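You operate a simulated robot arm through the tools that you are given. There is no shell and no other tool.

Carry out the task below with a simulated robot arm. There is one attempt and no reset: what you move stays moved.

TASK
Prove the cell stopper at 40 kPa, vent the cell, park the stopper.
Fine: shut the cell valve, pump, open it again; the gauge reads 0 kPa before the stopper goes to the stopper holder.

Only the result counts: the job must be done as asked and must still hold three seconds after the hand-in. Knocking over, shifting, dropping, spilling or breaking anything else fails it. A push-on lid holds only when it is set on centred and level and pressed home; a screw cap is set on level and turned clockwise until tight.

THE ROBOT
A 6-joint arm with a two-finger parallel gripper, fixed in place. Base frame: the origin is at the foot of the arm, x ahead of it, y to its left, z up; the work surface is at about z = 904. Units: mm, degrees, N and s.
With the tool pointing down near the work surface it reaches from about 240 to 660 mm from the base axis. Its first joint turns from -66.0 to 66.0 degrees. Payload 2.9 kg.
The TCP is the grasp point between the finger pads, 30 mm short of the fingertips. In the tool frame z runs along the fingers and y along their closing line. Largest opening 110 mm; finger width 20, thickness 10; the body of the gripper, 48 by 112 mm, starts 55 mm behind the TCP.
Orientation is that of the tool frame in the base frame, as [roll, pitch, yaw] about the fixed x, y, z axes, in that order (R = Rz(yaw) Ry(pitch) Rx(roll)). With the fingers straight down and closing along the base's y, the tool's x points along the base's -x, its y along +y and its z along -z.

THE INTERFACE
- The arm moves only by the tool drive_tool. Its argument "plan" is text: rows parted by semicolons, each of 7 numbers parted by spaces: the shift along the tool's x, y, z in mm, then the turn, a rotation vector about the tool's x, y, z in degrees, then the opening, from 0 (shut) to 1 (fully open). In form: x y z rx ry rz jaw; .... A call has 1 to 20 rows; each row is the pose to reach, as a shift and turn from the pose commanded when the call began, along the tool's axes at that moment. Each row takes 0.2 s and may step no farther than 50 mm and 8.6 degrees from the row before; otherwise, or with a gripper value out of range, the whole call is refused. Where a pose cannot be reached the arm comes as near as it can. A force on the tool above 40 N (or 10 N above the force at the start of the call, whichever is more), or a blocked arm, ends the call early, and 0.2 s more pass. Each finger travels about 108 mm/s and halts on what it meets, pressing with about 33 N; the grip force reading is that of the motor and also rises with nothing between the fingers. The clock runs only during rows and for 0.2 s after the last one: add rows that repeat a pose to give the fingers time. The reply holds the time, the measured pose of the TCP, the force on the tool along the base axes, the opening and the grip force, in the units named above and with some noise, with the torque about the TCP (base axes, N m) and any sound that the robot's microphone picked up, and new pictures: "views" is both (left out), scene, wrist or none.
- Cameras (640 x 400 px; columns grow to the right, rows downward): "scene" is fixed at [77.5, 428.2, 1395.3]; the picture's right is [-0.78, -0.63, 0.00], its down [-0.31, 0.38, -0.87] and it looks along [0.55, -0.68, -0.49] (base axes); focal length 238 px, centre (320, 200). "wrist" rides on the gripper at [72, 17, -103] in the tool frame; the picture's right is [-0.23, 0.97, 0.00], its down [-0.76, -0.18, -0.62] and it looks along [-0.61, -0.14, 0.78] (tool axes); focal length 222 px, centre (320, 200). There is no depth. A picture from a camera that has moved, and an enlarged one, comes with that camera's place and axes in the base frame and with its lens.
- zoom(camera, box): a new picture of the part [left, top, right, bottom] of that camera's present view, enlarged. No time passes.
- sign_off(): hands the job in; it is judged then, once.

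Nothing tells you positions but the pictures and the camera data. Unless the task says otherwise, let go and move clear before handing in.

The tools are called after "Emit:" as a command line: name --argument value ..., lists and objects as JSON in quotes. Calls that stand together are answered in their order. drive_tool: Moves the arm, as the interface text tells. Its arguments: {"type":"object","properties":{"plan":{"type":"string"},"views":{"type":"string","enum":["both","scene","wrist","none"]}},"required":["plan"]} The other tools are called the same way: zoom (camera, box) takes an enlarged picture of a part of a camera's view; sign_off () hands the job in.

At the start:

```text
time_s: 0.0
position: [387.5, 24.8, 1265.4]
ee_rot: [-180.0, 0.0, -179.9]
force: [-0.3, 0.0, -0.4]
moment: [0.02, -0.01, 0.01]
finger_gap: 110.0
gripper_force: 0.1
```

scene: 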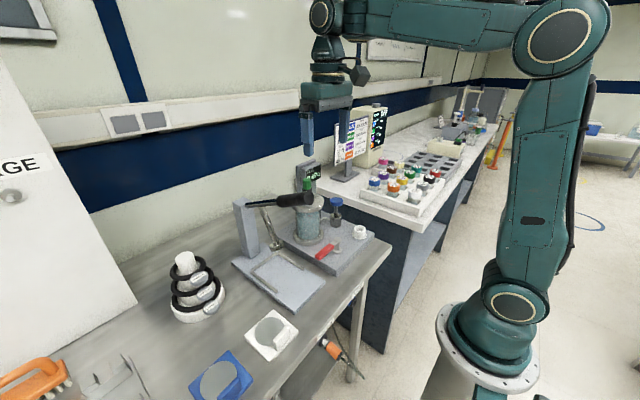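
wrist: 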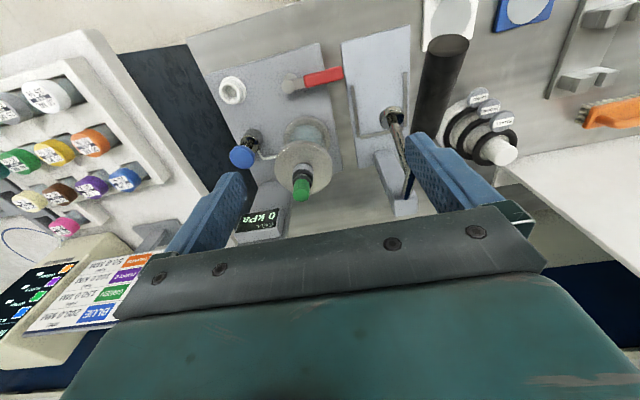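

I see a bench with a cell (a cylinder with a green-knobbed stopper), a blue knob, a red lever valve, a pump with a black lever handle, a gauge reading 0 kPa, and holders in white and blue. I'll zoom in for details before moving.

Emit:
zoom --camera "scene" --box '[220, 150, 400, 320]'

Emit:
zoom --camera "wrist" --box '[200, 20, 500, 240]'

Emit:
zoom --camera "scene" --box '[150, 220, 350, 400]'

Emit:
zoom --camera "scene" --box '[280, 80, 460, 220]'

```text
2.35 times, centred on (310, 235) of scene
camera zoom: at [77.5, 428.2, 1395.3], right [-0.78, -0.63, 0.0], down [-0.31, 0.38, -0.87], along [0.55, -0.68, -0.49], focal length 561 px, centre (344, 118)
```

zoom: 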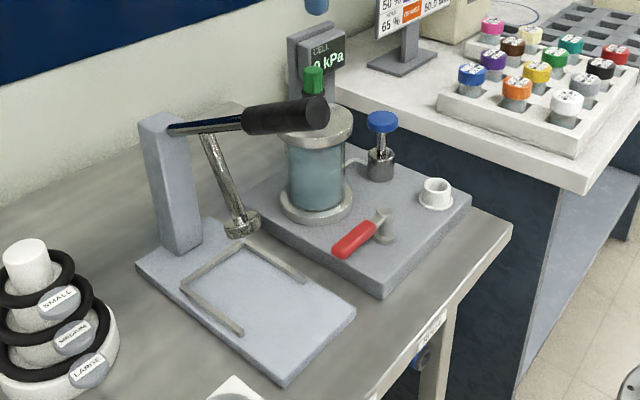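

```text
1.82 times, centred on (350, 130) of wrist
camera zoom: at [313.7, 42.3, 1370.4], right [0.23, 0.97, 0.0], down [0.76, -0.18, 0.62], along [0.61, -0.14, -0.78], focal length 404 px, centre (266, 327)
```

zoom: 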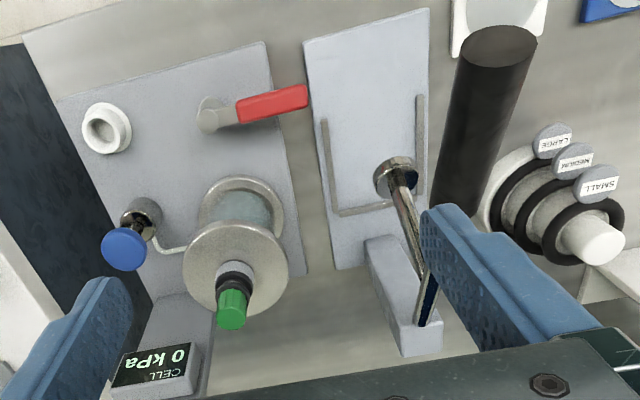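

```text
2.22 times, centred on (250, 310) of scene
camera zoom: at [77.5, 428.2, 1395.3], right [-0.78, -0.63, 0.0], down [-0.31, 0.38, -0.87], along [0.55, -0.68, -0.49], focal length 530 px, centre (476, -44)
```

zoom: 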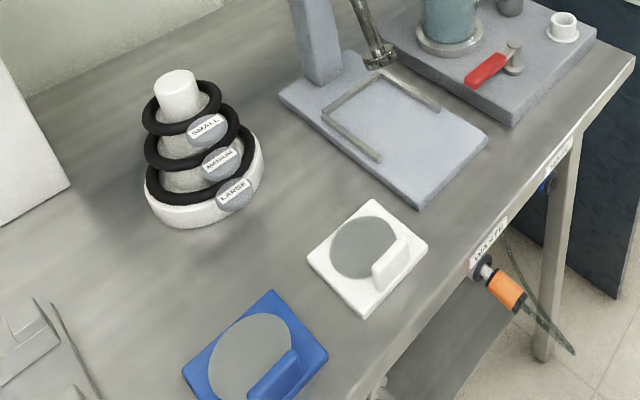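

```text
2.86 times, centred on (370, 150) of scene
camera zoom: at [77.5, 428.2, 1395.3], right [-0.78, -0.63, 0.0], down [-0.31, 0.38, -0.87], along [0.55, -0.68, -0.49], focal length 681 px, centre (177, 343)
```

zoom: 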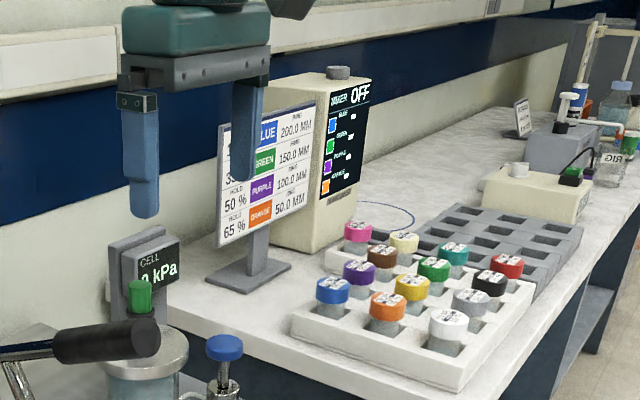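

The green stopper top looks to be near (500,-31,1109), the red valve pivot near (381,-23,959) with its handle pointing along +y, the blue pump knob near (468,-140,1009) and the white cup holder near (370,-132,943). I'll move the wrist camera lower and back for a closer look.

Emit:
drive_tool --plan "20 -20 20 0 0 0 1;40 -40 45 0 0 0 1;60 -60 70 0 0 0 1;60 -60 70 0 0 0 1"

```text
time_s: 1.0
position: [328.1, -34.2, 1194.6]
ee_rot: [180.0, -0.1, -180.0]
force: [-0.2, -0.3, -0.4]
moment: [-0.01, 0.0, 0.01]
finger_gap: 110.1
gripper_force: 0.0
camera wrist: at [254.8, -18.3, 1299.3], right [0.23, 0.97, 0.0], down [0.76, -0.18, 0.62], along [0.61, -0.14, -0.78], focal length 222 px, centre (320, 200)
```

scene: 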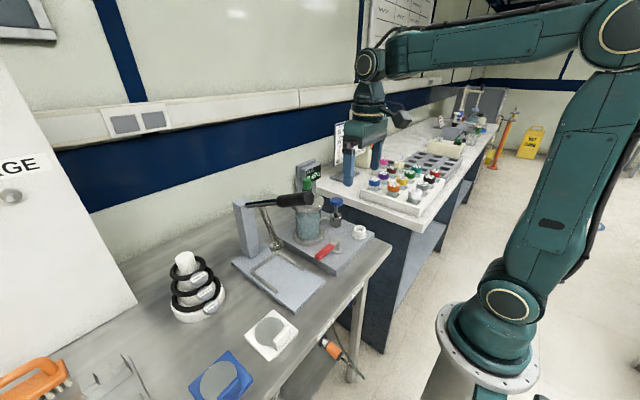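
wrist: 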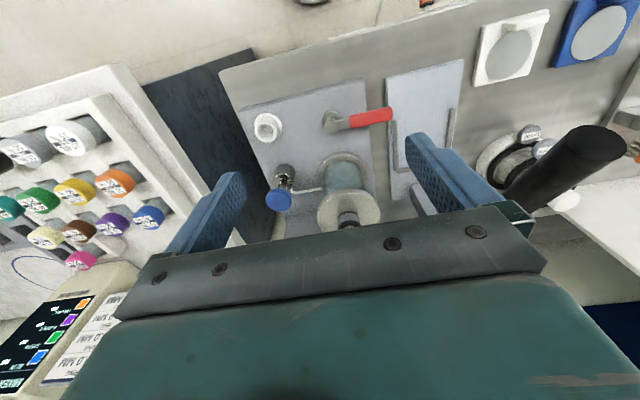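

Emit:
zoom --camera "wrist" --box '[230, 80, 430, 220]'

Emit:
zoom --camera "scene" --box '[280, 170, 380, 270]'

```text
2.86 times, centred on (330, 150) of wrist
camera zoom: at [254.8, -18.3, 1299.3], right [0.23, 0.97, 0.0], down [0.76, -0.18, 0.62], along [0.61, -0.14, -0.78], focal length 635 px, centre (291, 343)
```

zoom: 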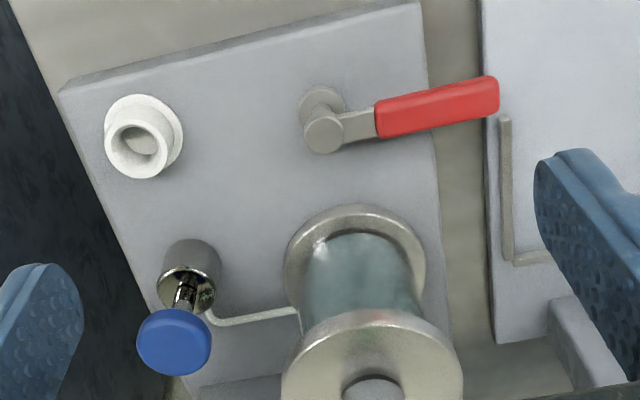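

```text
4.00 times, centred on (330, 220) of scene
camera zoom: at [77.5, 428.2, 1395.3], right [-0.78, -0.63, 0.0], down [-0.31, 0.38, -0.87], along [0.55, -0.68, -0.49], focal length 954 px, centre (280, 120)
```

zoom: 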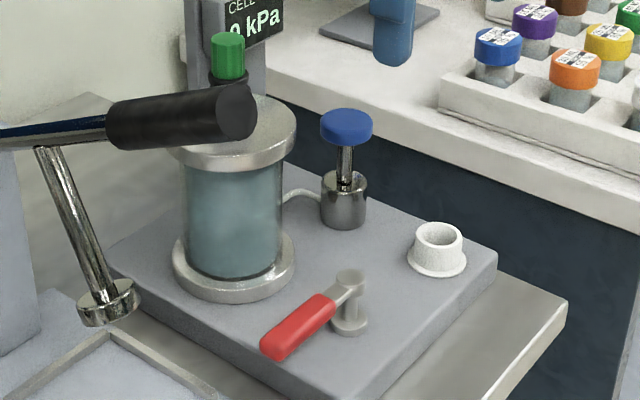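

The valve handle points +y from a pivot near (382,-25). I'll close the fingers and move above the +x side of the handle, so I can push it a quarter turn towards the base.

Emit:
drive_tool --plan "-25 15 35 0 0 0 0;-50 30 70 0 0 0 0;-75 47 105 0 0 0 0;-86 54 134 0 0 0 0;-86 54 165 0 0 0 0;-86 54 165 0 0 0 0"

```text
time_s: 2.4
position: [414.0, 16.8, 1030.0]
ee_rot: [179.9, 0.1, -180.0]
force: [0.3, 1.0, 0.2]
moment: [0.02, -0.03, -0.01]
finger_gap: 0.4
gripper_force: 33.5
camera wrist: at [340.1, 34.9, 1134.9], right [0.23, 0.97, 0.0], down [0.76, -0.18, 0.62], along [0.61, -0.14, -0.78], focal length 222 px, centre (320, 200)
```

scene: 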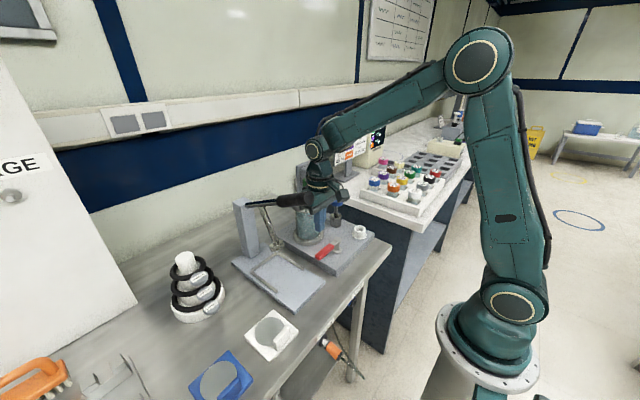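
wrist: 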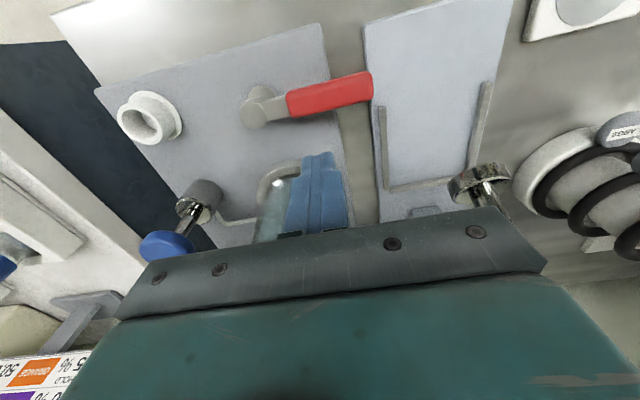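

The fingers are clear on the +x side of the handle. I'll lower them beside it and sweep in an arc of about 90° around the pivot, towards -x.

Emit:
drive_tool --plan "0 0 30 0 0 0 0;0 0 62 0 0 0 0;10.5 2 62 0 0 0 0;18 4 62 0 0 0 0;25 6 62 0 0 0 0;31 6 62 0 0 0 0;37.7 6 62 0 0 0 0;44 5 62 0 0 0 0;50.2 3 62 0 0 0 0;56 0 62 0 0 0 0;61.5 -3 62 0 0 0 0;66 -7 62 0 0 0 0;70.8 -12 62 0 0 0 0;74 -17 62 0 0 0 0;77.5 -23 62 0 0 0 0;77.5 -23 62 0 0 0 0"

```text
time_s: 5.8
position: [335.7, -4.2, 969.3]
ee_rot: [-180.0, 0.0, -179.9]
force: [1.1, 1.3, 0.0]
moment: [0.01, -0.02, 0.02]
finger_gap: 0.1
gripper_force: 32.8
camera wrist: at [261.9, 13.4, 1073.7], right [0.23, 0.97, 0.0], down [0.76, -0.18, 0.62], along [0.61, -0.14, -0.78], focal length 222 px, centre (320, 200)
```

scene: 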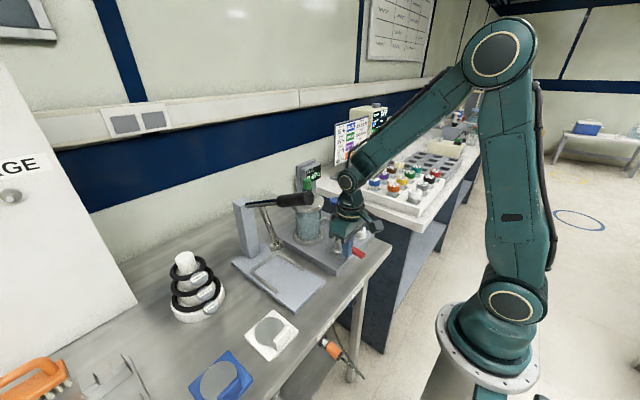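
wrist: 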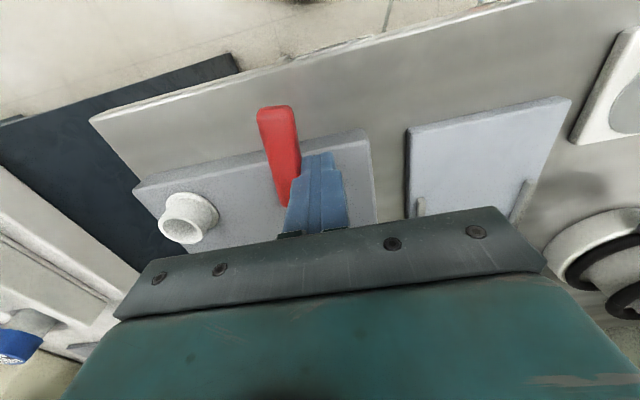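

The handle turned with my push and now points roughly towards -x. I'll back off and rise to check the angle and look at the pump and gauge.

Emit:
drive_tool --plan "0 6 0 0 0 0 0;0 6 -40 0 0 0 0;0 6 -85 0 0 0 0;20 -10 -130 0 0 0 0;25 -20 -170 0 0 0 0;25 -20 -170 0 0 0 0"

Emit:
zoom --camera "wrist" --box '[200, 60, 460, 240]'

Emit:
zoom --camera "scene" --box '[280, 150, 400, 270]'

```text
refused: row 4 steps farther than a row can; nothing moved
```

```text
2.22 times, centred on (330, 150) of wrist
camera zoom: at [261.9, 13.4, 1073.7], right [0.23, 0.97, 0.0], down [0.76, -0.18, 0.62], along [0.61, -0.14, -0.78], focal length 494 px, centre (298, 311)
```

zoom: 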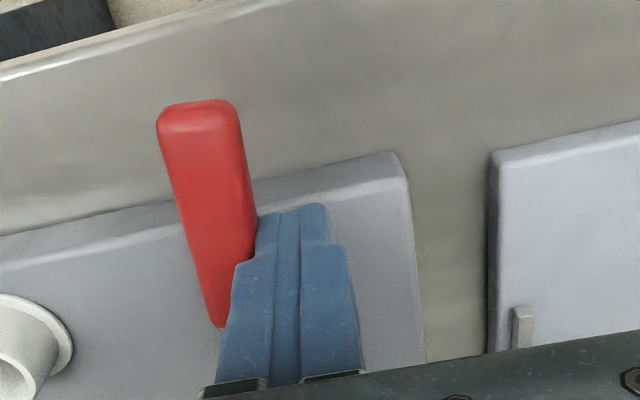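

```text
3.33 times, centred on (340, 210) of scene
camera zoom: at [77.6, 428.2, 1395.2], right [-0.78, -0.63, 0.0], down [-0.31, 0.38, -0.87], along [0.55, -0.68, -0.49], focal length 795 px, centre (253, 167)
```

zoom: 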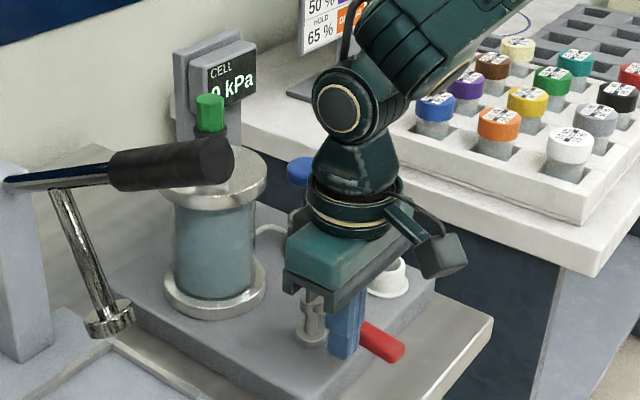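

The handle tip is at about y=-17 against the pivot's -24, so it may be a few degrees short of 90°. I'll nudge it about 5 mm further, then back off and rise.

Emit:
drive_tool --plan "0 -3 0 0 0 0 0;0 -5 0 0 0 0 0;0 -6 0 0 0 0 0" --views "wrist"

```text
time_s: 6.6
position: [336.5, -10.2, 969.8]
ee_rot: [-179.9, 0.0, -180.0]
force: [-1.0, 1.8, 2.7]
moment: [0.04, 0.04, -0.05]
finger_gap: 0.0
gripper_force: 33.1
camera wrist: at [262.1, 8.0, 1073.5], right [0.23, 0.97, 0.0], down [0.76, -0.18, 0.62], along [0.61, -0.14, -0.78], focal length 222 px, centre (320, 200)
```

wrist: 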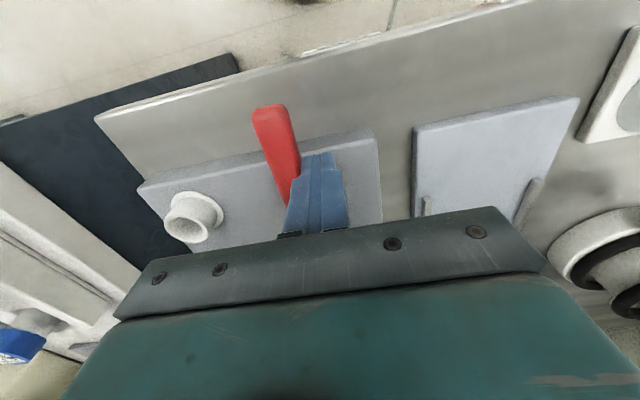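

The handle now lies along -x, at about 90°. I'll back off and rise to see the cell, pump and gauge.

Emit:
drive_tool --plan "0 8 0 0 0 0 0;0 8 -40 0 0 0 0;0 8 -85 0 0 0 0;10 0 -125 0 0 0 0;20 -10 -165 0 0 0 0;20 -30 -200 0 0 0 0;20 -30 -200 0 0 0 0"

Emit:
zoom --camera "wrist" --box '[200, 60, 460, 240]'

Emit:
zoom --camera "scene" --box '[280, 150, 400, 270]'

```text
time_s: 8.2
position: [315.4, -40.4, 1170.9]
ee_rot: [180.0, 0.0, -180.0]
force: [0.3, -0.5, 0.3]
moment: [0.0, -0.01, 0.02]
finger_gap: 0.0
gripper_force: 32.8
camera wrist: at [242.3, -23.1, 1275.4], right [0.23, 0.97, 0.0], down [0.76, -0.18, 0.62], along [0.61, -0.14, -0.78], focal length 222 px, centre (320, 200)
```

scene: 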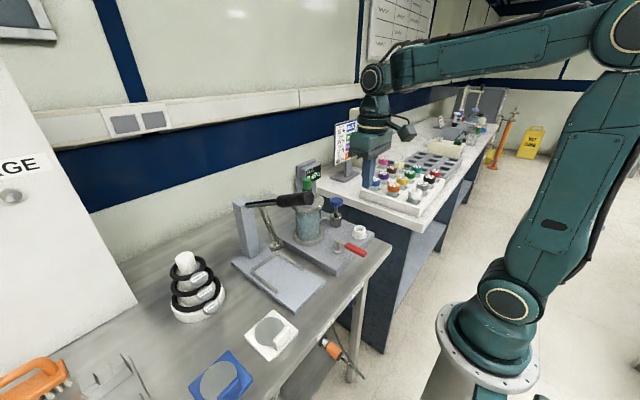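
wrist: 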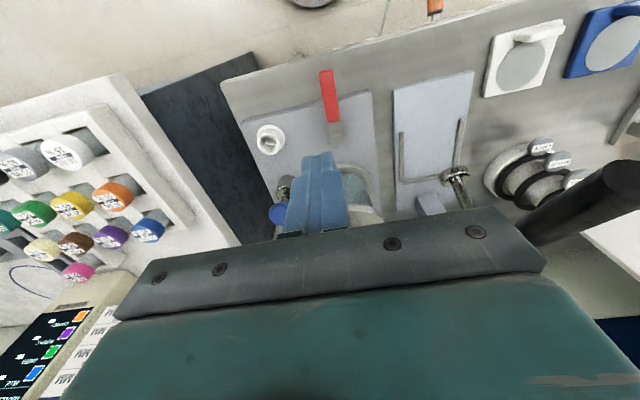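

```text
2.22 times, centred on (330, 150) of wrist
camera zoom: at [242.3, -23.1, 1275.4], right [0.23, 0.97, 0.0], down [0.76, -0.18, 0.62], along [0.61, -0.14, -0.78], focal length 494 px, centre (298, 311)
```

zoom: 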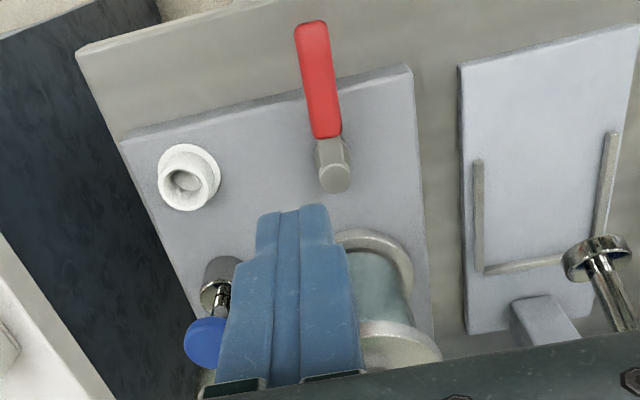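

```text
3.33 times, centred on (340, 210) of scene
camera zoom: at [77.5, 428.2, 1395.3], right [-0.78, -0.63, 0.0], down [-0.31, 0.38, -0.87], along [0.55, -0.68, -0.49], focal length 795 px, centre (253, 167)
```

zoom: 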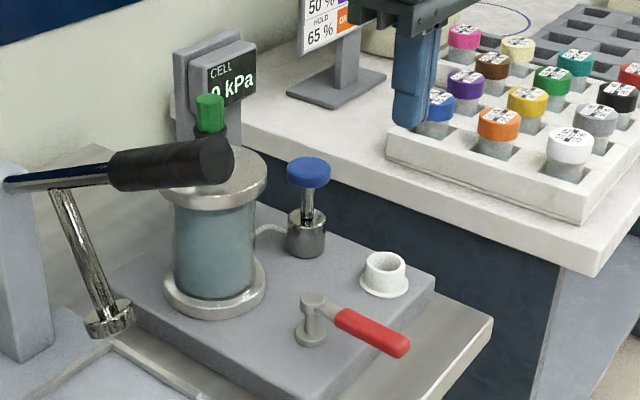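

The valve is now shut, with the handle along -x. Next is the pump: I'll bring the closed fingers above the blue plunger at about (466,-142), with its top near 1011.

Emit:
drive_tool --plan "-30 -21 15 0 0 0 0;-60 -42 30 0 0 0 0;-90 -63 50 0 0 0 0;-120 -84 70 0 0 0 0;-148 -103 90 0 0 0 0;-148 -103 100 0 0 0 0;-148 -103 100 0 0 0 0"

Emit:
zoom --camera "scene" --box '[280, 150, 400, 270]'

Emit:
zoom --camera "wrist" --box '[200, 60, 460, 240]'

```text
time_s: 9.8
position: [464.2, -144.3, 1068.4]
ee_rot: [180.0, 0.0, -179.9]
force: [-0.1, 0.1, -0.2]
moment: [0.01, -0.01, 0.03]
finger_gap: 0.3
gripper_force: 32.9
camera wrist: at [390.0, -126.3, 1172.4], right [0.23, 0.97, 0.0], down [0.76, -0.18, 0.62], along [0.61, -0.14, -0.78], focal length 222 px, centre (320, 200)
```

scene: 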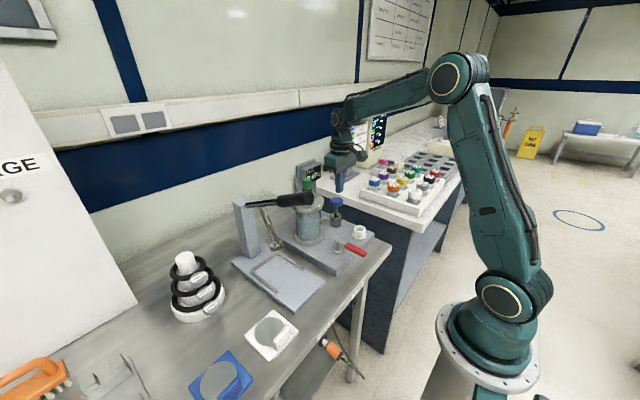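
wrist: 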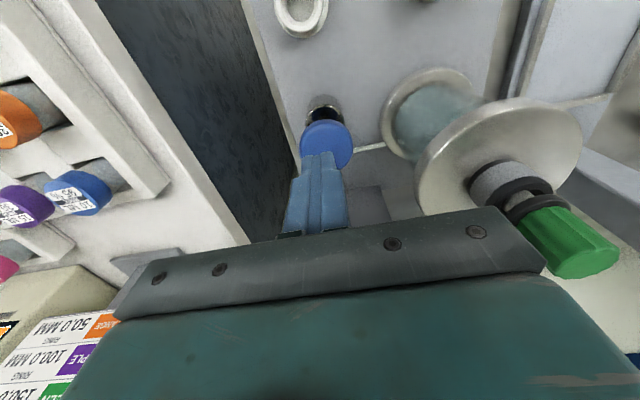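

```text
3.33 times, centred on (340, 210) of scene
camera zoom: at [77.5, 428.2, 1395.3], right [-0.78, -0.63, 0.0], down [-0.31, 0.38, -0.87], along [0.55, -0.68, -0.49], focal length 795 px, centre (253, 167)
```

zoom: 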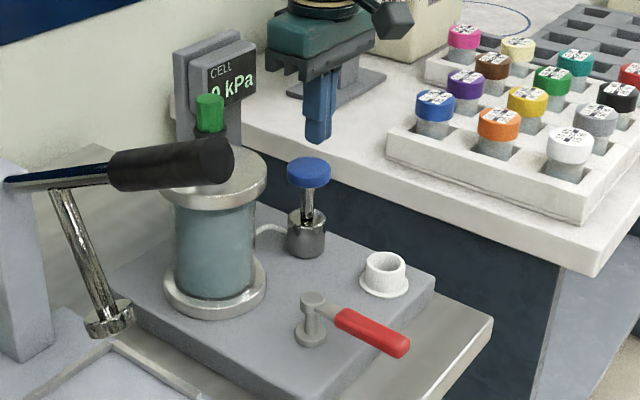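

```text
2.22 times, centred on (330, 150) of wrist
camera zoom: at [390.0, -126.3, 1172.4], right [0.23, 0.97, 0.0], down [0.76, -0.18, 0.62], along [0.61, -0.14, -0.78], focal length 494 px, centre (298, 311)
```

zoom: 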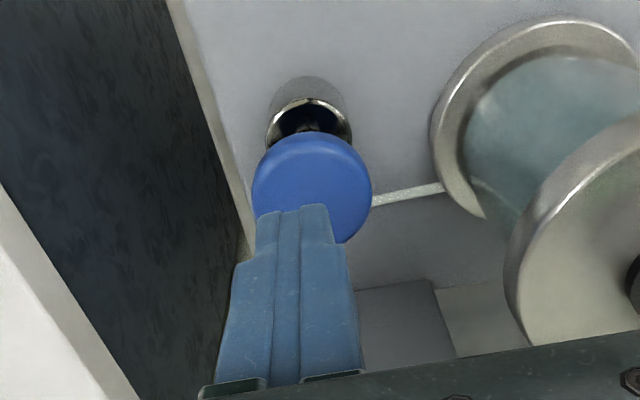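

The closed fingertips are about 28 mm above the blue knob and clear of the cell flange. I'll make one slow pump stroke and watch the gauge.

Emit:
drive_tool --plan "0 0 20 0 0 0 0;0 0 28 0 0 0 0;0 0 36 0 0 0 0;0 0 44 0 0 0 0;0 0 50 0 0 0 0"

Emit:
zoom --camera "scene" --box '[280, 150, 400, 270]'

```text
time_s: 11.0
position: [464.1, -143.9, 1019.3]
ee_rot: [-180.0, -0.1, -180.0]
force: [-4.0, 0.0, 5.5]
moment: [0.0, 0.11, -0.01]
finger_gap: 0.1
gripper_force: 32.6
camera wrist: at [390.5, -125.7, 1124.0], right [0.23, 0.97, 0.0], down [0.76, -0.18, 0.62], along [0.61, -0.14, -0.78], focal length 222 px, centre (320, 200)
```

scene: 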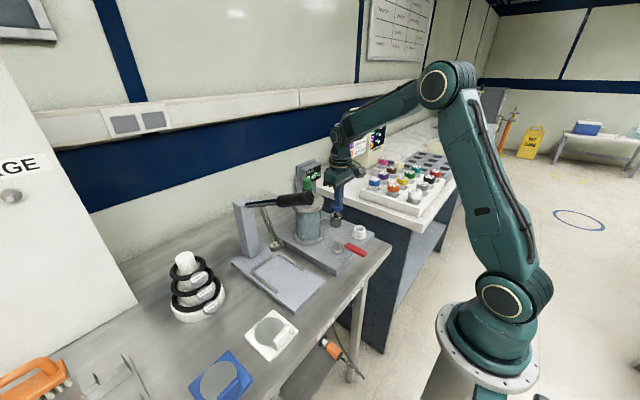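
wrist: 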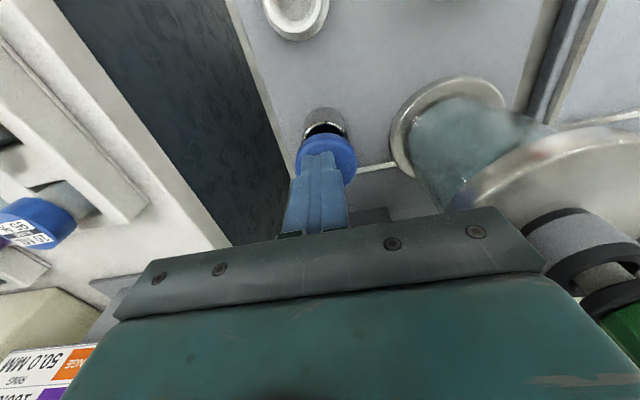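

```text
3.33 times, centred on (340, 210) of scene
camera zoom: at [77.3, 428.2, 1395.3], right [-0.78, -0.63, 0.0], down [-0.31, 0.38, -0.87], along [0.55, -0.68, -0.49], focal length 795 px, centre (253, 167)
```

zoom: 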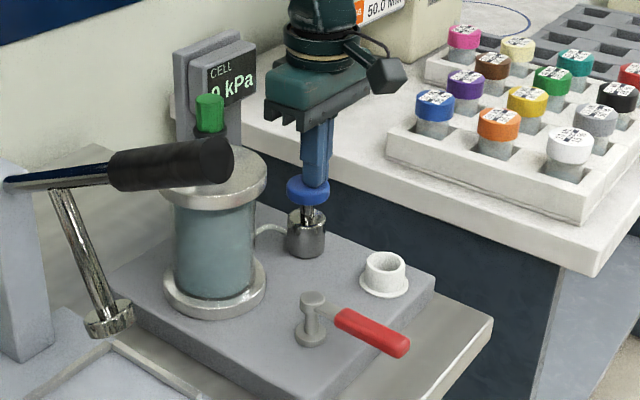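

The plunger is down about 20 mm with 5 N of resistance, and there is some travel left. I'll press to the bottom and then let it rise.

Emit:
drive_tool --plan "0 0 5 0 0 0 0;0 0 10 0 0 0 0;0 0 14 0 0 0 0;0 0 14 0 0 0 0"

Emit:
zoom --camera "scene" --box '[280, 150, 400, 270]'

```text
time_s: 12.2
position: [463.5, -142.1, 1009.9]
ee_rot: [-179.9, 0.4, -179.9]
force: [-6.7, 1.0, 12.3]
moment: [0.03, 0.33, -0.01]
finger_gap: 0.2
gripper_force: 32.9
heard: click
stopped in row 4: the force on the tool passed its limit at 40 N (the readings are from after the stop); the commanded pose is now the measured one
camera wrist: at [389.9, -125.5, 1113.0], right [0.23, 0.97, 0.0], down [0.76, -0.18, 0.63], along [0.61, -0.14, -0.78], focal length 222 px, centre (320, 200)
```

scene: 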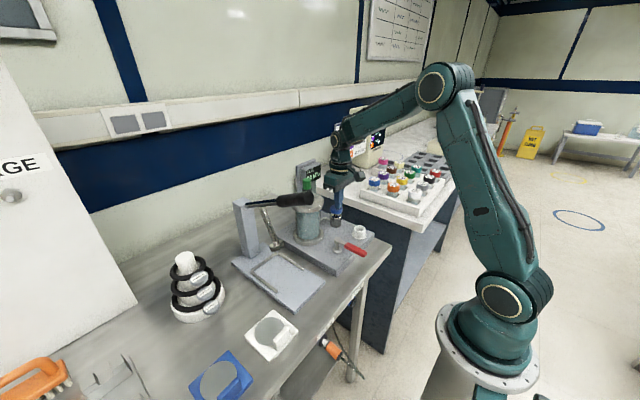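
wrist: 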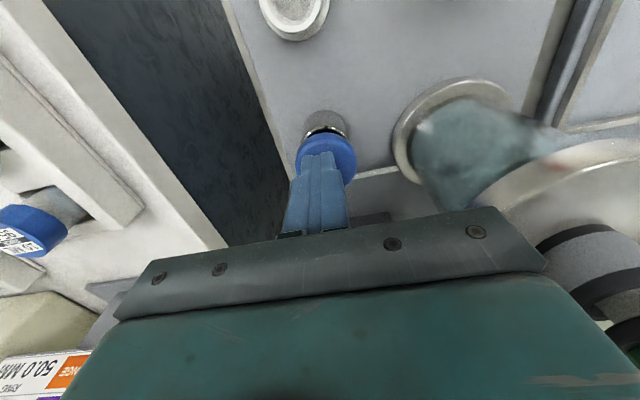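

```text
3.33 times, centred on (340, 210) of scene
camera zoom: at [77.2, 428.3, 1395.2], right [-0.78, -0.63, 0.0], down [-0.31, 0.38, -0.87], along [0.55, -0.68, -0.49], focal length 795 px, centre (253, 167)
```

zoom: 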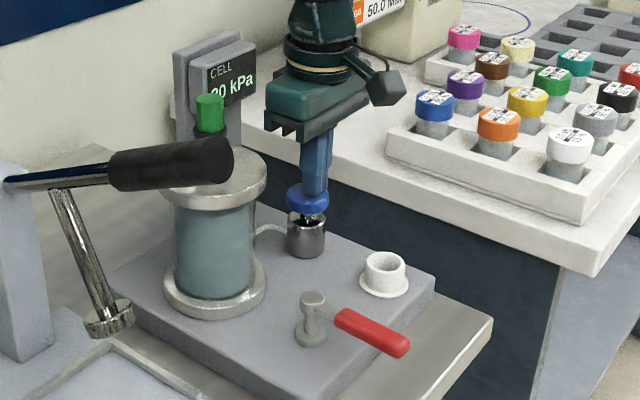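

There was a click at the bottom and the gauge now reads something ending in "0 kPa". I'll lift off so the plunger can return, then read it.

Emit:
drive_tool --plan "0 0 -20 0 0 0 0;0 -2 -40 0 0 0 0;0 -2 -50 0 0 0 0;0 -2 -50 0 0 0 0"

Emit:
zoom --camera "scene" --box '[280, 150, 360, 210]'

Emit:
zoom --camera "scene" --box '[280, 150, 400, 270]'

```text
time_s: 13.2
position: [463.9, -145.1, 1058.5]
ee_rot: [-179.8, 0.4, 180.0]
force: [0.1, -0.7, 0.4]
moment: [-0.02, 0.01, -0.03]
finger_gap: 0.0
gripper_force: 33.3
camera wrist: at [390.9, -127.7, 1161.3], right [0.23, 0.97, 0.0], down [0.76, -0.18, 0.63], along [0.61, -0.14, -0.78], focal length 222 px, centre (320, 200)
```

scene: 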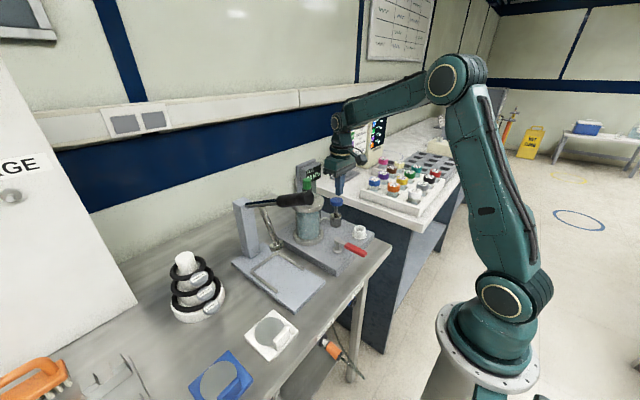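
wrist: 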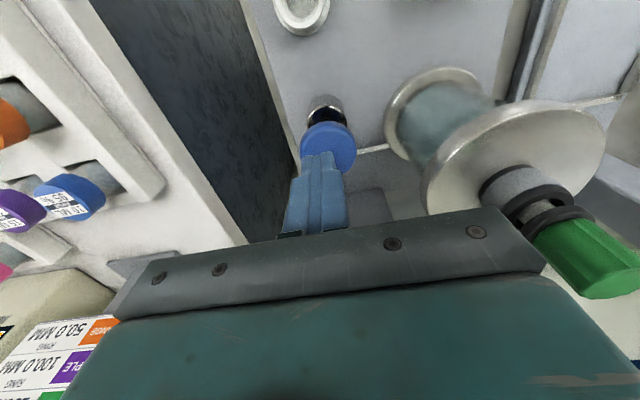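

```text
6.67 times, centred on (320, 180) of scene
camera zoom: at [77.5, 428.2, 1395.3], right [-0.78, -0.63, 0.0], down [-0.31, 0.38, -0.87], along [0.55, -0.68, -0.49], focal length 1590 px, centre (320, 333)
```

zoom: 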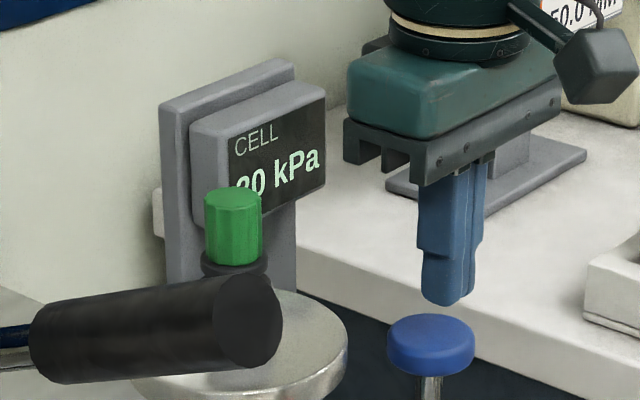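

```text
3.33 times, centred on (340, 210) of scene
camera zoom: at [77.5, 428.2, 1395.3], right [-0.78, -0.63, 0.0], down [-0.31, 0.38, -0.87], along [0.55, -0.68, -0.49], focal length 795 px, centre (253, 167)
```

zoom: 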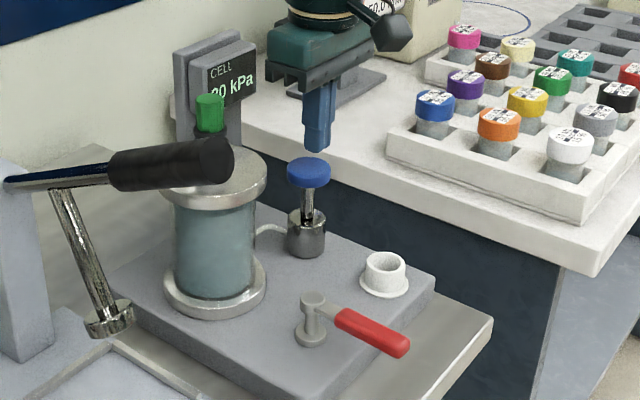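

The plunger springs back by itself. The gauge's first digit is partly hidden, so I'll zoom right in on it.

Emit:
zoom --camera "scene" --box '[304, 164, 324, 178]'

```text
16.00 times, centred on (314, 171) of scene
camera zoom: at [77.5, 428.2, 1395.3], right [-0.78, -0.63, 0.0], down [-0.31, 0.38, -0.87], along [0.55, -0.68, -0.49], focal length 3815 px, centre (416, 664)
```

zoom: 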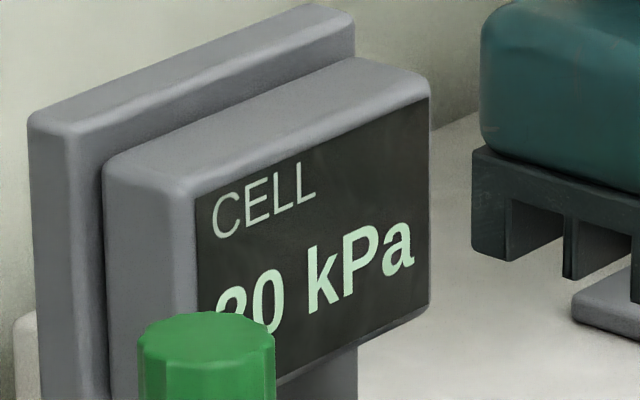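

The digits look like "20", but a "30" would change the plan. I'll move up and back so the wrist camera can read the gauge clearly.

Emit:
drive_tool --plan "10 25 -35 0 0 0 0;20 50 -70 0 0 0 0;32 75 -105 0 0 0 0;44 100 -140 0 0 0 0;56 125 -170 0 0 0 0;68 150 -195 0 0 0 0;77 170 -207 0 0 0 0;77 170 -207 0 0 0 0" --views "wrist"

Emit:
zoom --camera "wrist" --box '[220, 140, 340, 240]'

```text
time_s: 15.0
position: [386.7, 25.3, 1264.9]
ee_rot: [-179.9, 0.4, -180.0]
force: [-0.2, -0.1, -0.1]
moment: [0.0, 0.01, -0.02]
finger_gap: 0.0
gripper_force: 33.0
camera wrist: at [313.6, 42.5, 1369.2], right [0.23, 0.97, 0.0], down [0.76, -0.18, 0.63], along [0.61, -0.14, -0.78], focal length 222 px, centre (320, 200)
```

wrist: 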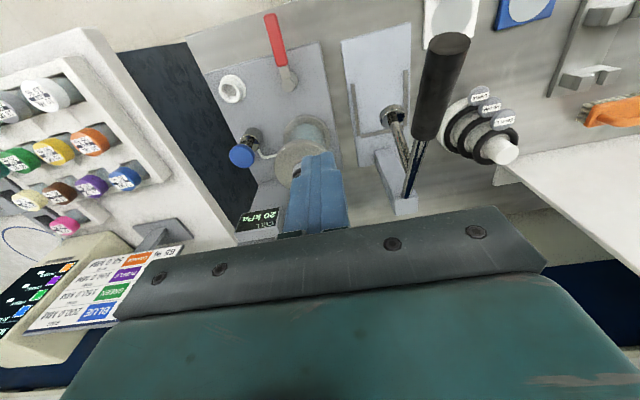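

```text
4.00 times, centred on (280, 190) of wrist
camera zoom: at [313.6, 42.5, 1369.2], right [0.23, 0.97, 0.0], down [0.76, -0.18, 0.63], along [0.61, -0.14, -0.78], focal length 888 px, centre (480, 240)
```

zoom: 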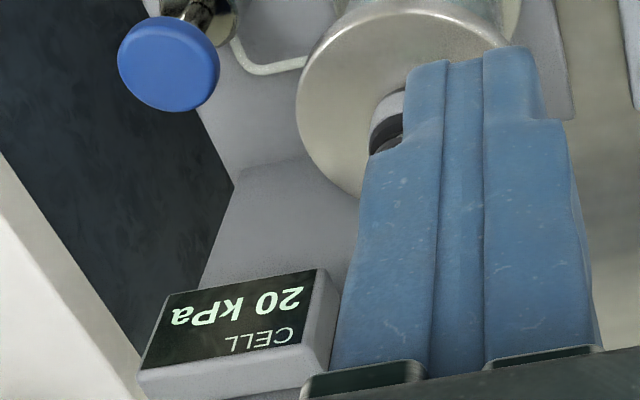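

It reads 20 kPa after one stroke, so a second full stroke should reach 40. I'll go back above the plunger and press once more.

Emit:
drive_tool --plan "-9 -20 12 0 0 0 0;-21 -45 37 0 0 0 0;-33 -70 67 0 0 0 0;-45 -95 102 0 0 0 0;-57 -120 137 0 0 0 0;-67 -145 172 0 0 0 0;-77 -169 205 0 0 0 0;-77 -169 207 0 0 0 0;-77 -169 225 0 0 0 0;-77 -169 233 0 0 0 0;-77 -169 241 0 0 0 0;-77 -169 248 0 0 0 0;-77 -169 253 0 0 0 0;-77 -169 257 0 0 0 0;-77 -169 261 0 0 0 0"

Emit:
zoom --camera "scene" --box '[304, 164, 324, 178]'

```text
time_s: 18.2
position: [463.9, -145.1, 1008.4]
ee_rot: [-179.8, 0.7, 179.8]
force: [-7.5, 0.9, 12.7]
moment: [0.0, 0.31, -0.04]
finger_gap: 0.0
gripper_force: 32.8
heard: click
stopped in row 15: the force on the tool passed its limit at 42 N (the readings are from after the stop); the commanded pose is now the measured one
camera wrist: at [389.9, -126.4, 1112.6], right [0.23, 0.97, 0.0], down [0.75, -0.18, 0.63], along [0.62, -0.14, -0.77], focal length 222 px, centre (320, 200)
```

scene: 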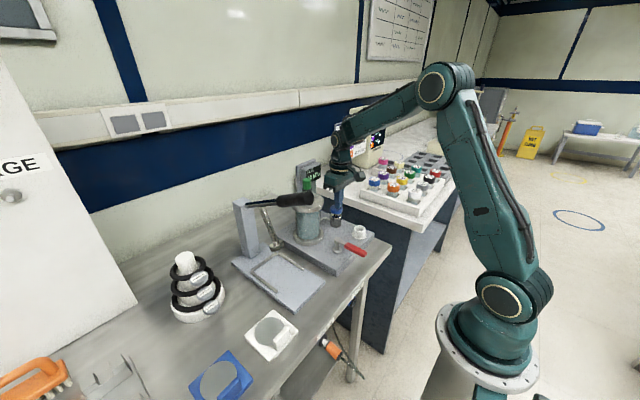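
wrist: 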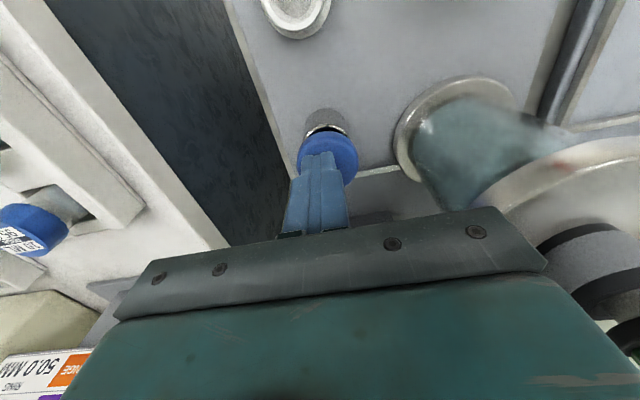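

```text
16.00 times, centred on (314, 171) of scene
camera zoom: at [77.2, 428.3, 1395.2], right [-0.78, -0.63, 0.0], down [-0.31, 0.38, -0.87], along [0.55, -0.68, -0.49], focal length 3815 px, centre (416, 664)
```

zoom: 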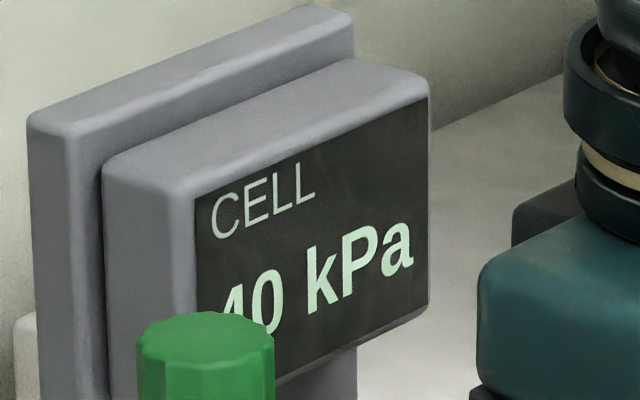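

The gauge now reads 40 kPa. I'll lift off, move to the -y side of the valve handle, and check that the pressure holds before opening.

Emit:
drive_tool --plan "0 0 -30 0 0 0 0;0 0 -60 0 0 0 0;35 10 -85 0 0.7 0 0;65 35 -85 0 0.7 0 0;95 62 -85 0 0.7 0 0;128 91 -80 0 0.7 0 0;128 91 -60 0 0.7 0 0;128 91 -60 0 0.7 0 0;128 91 -60 0 0.7 0 0;128 91 -60 0 0.7 0 0;128 91 -60 0 0.7 0 0"

Emit:
zoom --camera "scene" --box '[304, 164, 324, 178]'

Emit:
zoom --camera "scene" --box '[280, 150, 400, 270]'

```text
time_s: 20.6
position: [335.7, -52.1, 1067.7]
ee_rot: [-179.8, 0.0, 179.8]
force: [0.3, -0.7, 0.0]
moment: [0.01, 0.01, -0.07]
finger_gap: 0.2
gripper_force: 33.0
camera wrist: at [262.6, -34.5, 1171.0], right [0.23, 0.97, 0.0], down [0.76, -0.18, 0.62], along [0.61, -0.14, -0.78], focal length 222 px, centre (320, 200)
```

scene: 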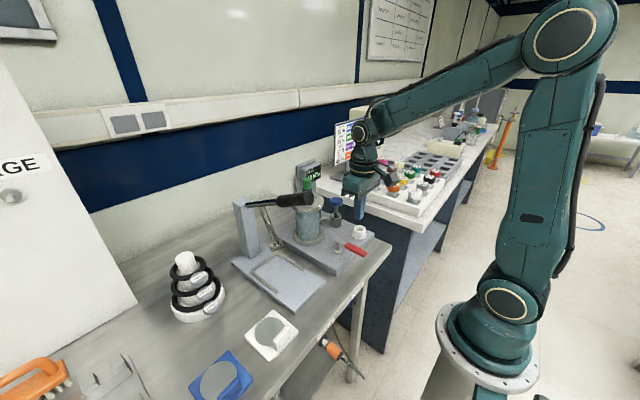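
wrist: 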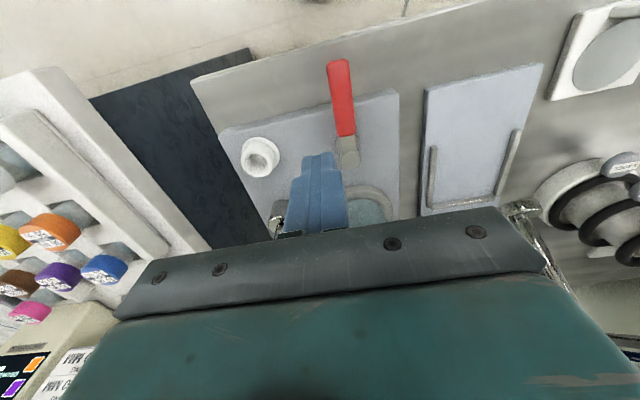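

```text
16.00 times, centred on (314, 171) of scene
camera zoom: at [77.5, 428.2, 1395.3], right [-0.78, -0.63, 0.0], down [-0.31, 0.38, -0.87], along [0.55, -0.68, -0.49], focal length 3815 px, centre (416, 664)
```

zoom: 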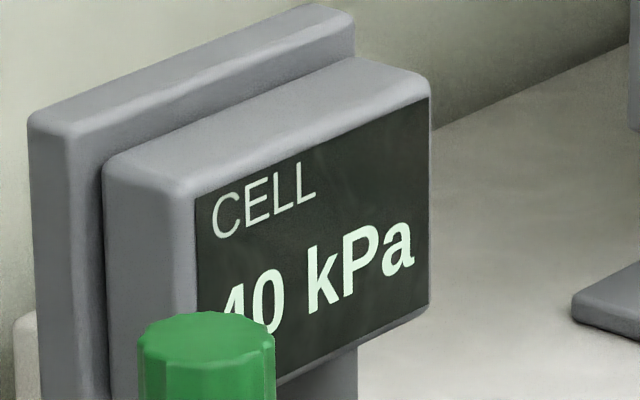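

```text
3.33 times, centred on (340, 210) of scene
camera zoom: at [77.5, 428.2, 1395.3], right [-0.78, -0.63, 0.0], down [-0.31, 0.38, -0.87], along [0.55, -0.68, -0.49], focal length 795 px, centre (253, 167)
```

zoom: 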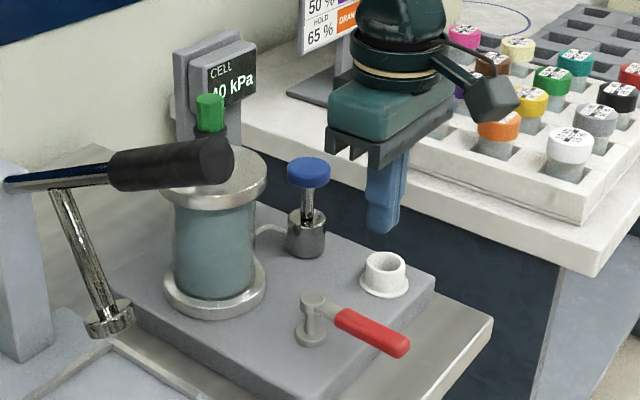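

The pressure holds at 40 kPa. Now I'll lower the fingers beside the handle and sweep it back to +y to open the valve.

Emit:
drive_tool --plan "0 0 35 0 0 0 0;0 0 70 0 0 0 0;0 0 98 0 0 0 0;0 9 98 0 0 0 0;2 15 98 0 0 0 0;3.7 21 98 0 0 0 0;4 28 98 0 0 0 0;4 34 98 0 0 0 0;3 40 98 0 0 0 0;1 46.7 98 0 0 0 0;-2 53 98 0 0 0 0;-5.2 58 98 0 0 0 0;-9 63 98 0 0 0 0;-14 67 98 0 0 0 0;-19 71 98 0 0 0 0;-25 74 98 0 0 0 0;-30 74 98 0 0 0 0;-30 74 98 0 0 0 0"

Emit:
zoom --camera "scene" --box '[280, 150, 400, 270]'

```text
time_s: 24.4
position: [365.0, 22.5, 967.4]
ee_rot: [-179.9, -0.3, -180.0]
force: [-9.9, 2.8, 2.2]
moment: [-0.03, 0.11, -0.01]
finger_gap: 0.0
gripper_force: 33.2
camera wrist: at [292.5, 38.7, 1072.4], right [0.23, 0.97, 0.0], down [0.76, -0.18, 0.62], along [0.6, -0.14, -0.78], focal length 222 px, centre (320, 200)
```

scene: 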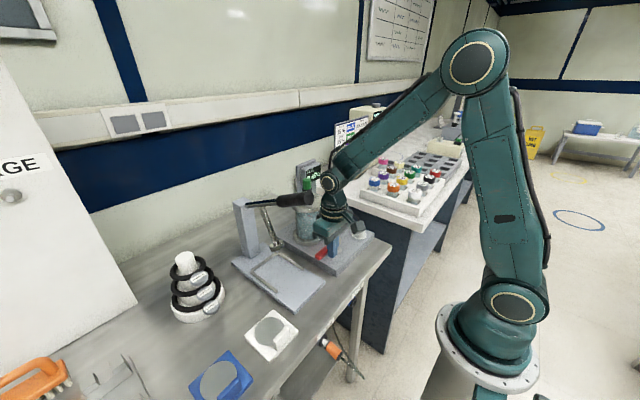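
wrist: 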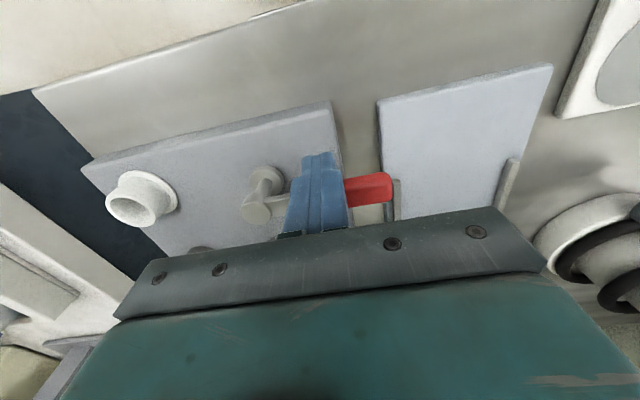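

```text
3.33 times, centred on (340, 210) of scene
camera zoom: at [77.2, 428.3, 1395.3], right [-0.78, -0.63, 0.0], down [-0.31, 0.38, -0.87], along [0.55, -0.68, -0.49], focal length 795 px, centre (253, 167)
```

zoom: 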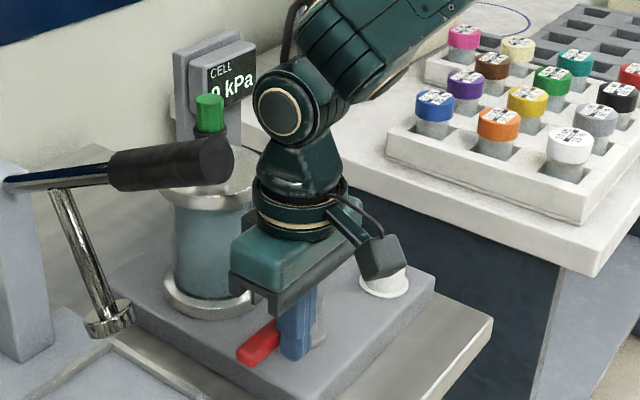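

The handle is back at +y against its stop, and the gauge appears to read 0 kPa. I'll back off, rise and open the gripper, then check the gauge and look closely at the stopper.

Emit:
drive_tool --plan "8 0 0 0 0 0 0;8 0 -45 0 0 0 0;8 -5 -90 0 0 0 0;0 -10 -135 0 0 0 0;-10 -15 -180 0 0 0 0.3;-20 -20 -225 0 0 0 0.7;-35 -22 -265 0 0 0 1;-35 -22 -293 0 0 0 1;-35 -22 -293 0 0 0 1;-35 -22 -293 0 0 0 1"

Emit:
zoom --camera "wrist" --box '[230, 140, 350, 240]'

Emit:
zoom --camera "wrist" --box '[200, 40, 440, 220]'

Emit:
zoom --camera "scene" --box '[290, 164, 350, 214]'

```text
time_s: 26.6
position: [404.3, 0.0, 1261.5]
ee_rot: [-179.8, 0.0, -180.0]
force: [-0.1, 0.6, 0.6]
moment: [0.0, -0.06, 0.01]
finger_gap: 110.1
gripper_force: 0.0
camera wrist: at [329.9, 17.4, 1364.4], right [0.23, 0.97, 0.0], down [0.76, -0.18, 0.62], along [0.61, -0.14, -0.78], focal length 222 px, centre (320, 200)
```

scene: 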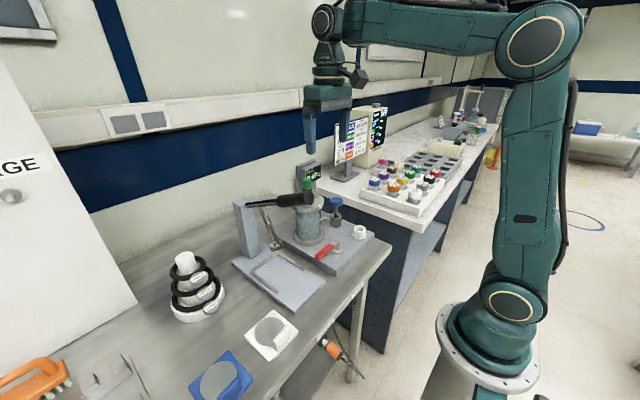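
wrist: 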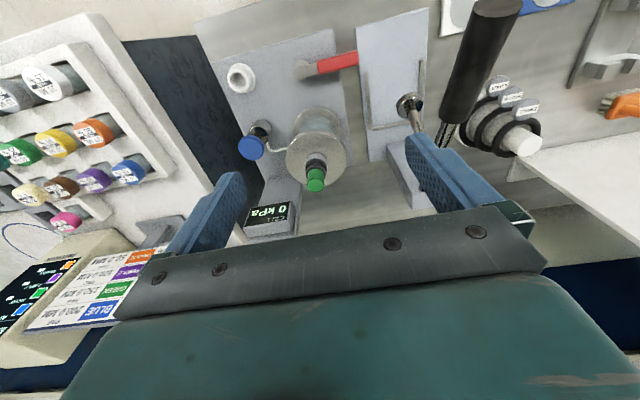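

```text
4.00 times, centred on (290, 190) of wrist
camera zoom: at [329.9, 17.4, 1364.4], right [0.23, 0.97, 0.0], down [0.76, -0.18, 0.62], along [0.61, -0.14, -0.78], focal length 888 px, centre (440, 240)
```

zoom: 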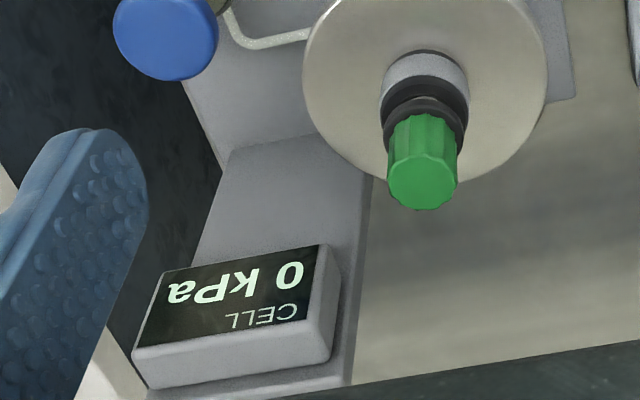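

```text
2.22 times, centred on (320, 130) of wrist
camera zoom: at [329.9, 17.4, 1364.4], right [0.23, 0.97, 0.0], down [0.76, -0.18, 0.62], along [0.61, -0.14, -0.78], focal length 494 px, centre (320, 356)
```

zoom: 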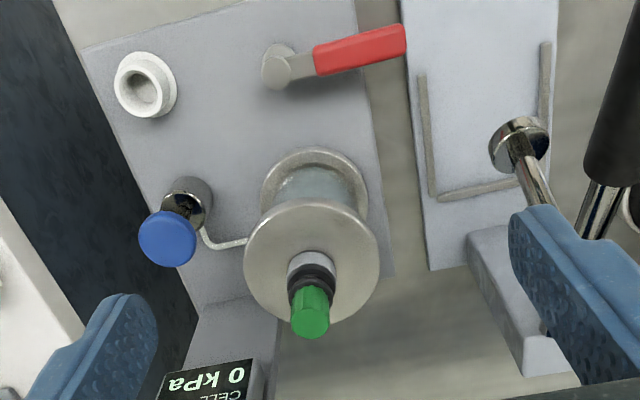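

```text
8.00 times, centred on (320, 189) of scene
camera zoom: at [77.5, 428.2, 1395.3], right [-0.78, -0.63, 0.0], down [-0.31, 0.38, -0.87], along [0.55, -0.68, -0.49], focal length 1907 px, centre (320, 288)
```

zoom: 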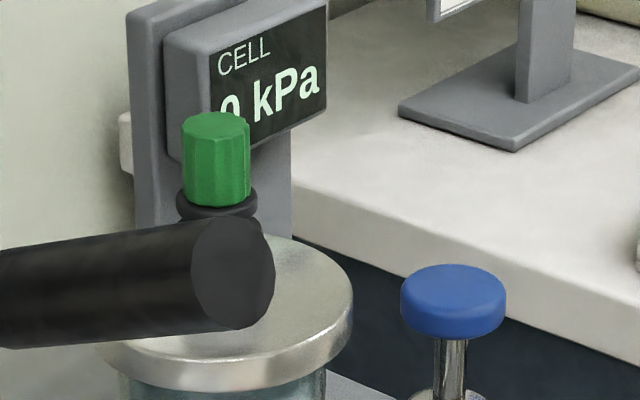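

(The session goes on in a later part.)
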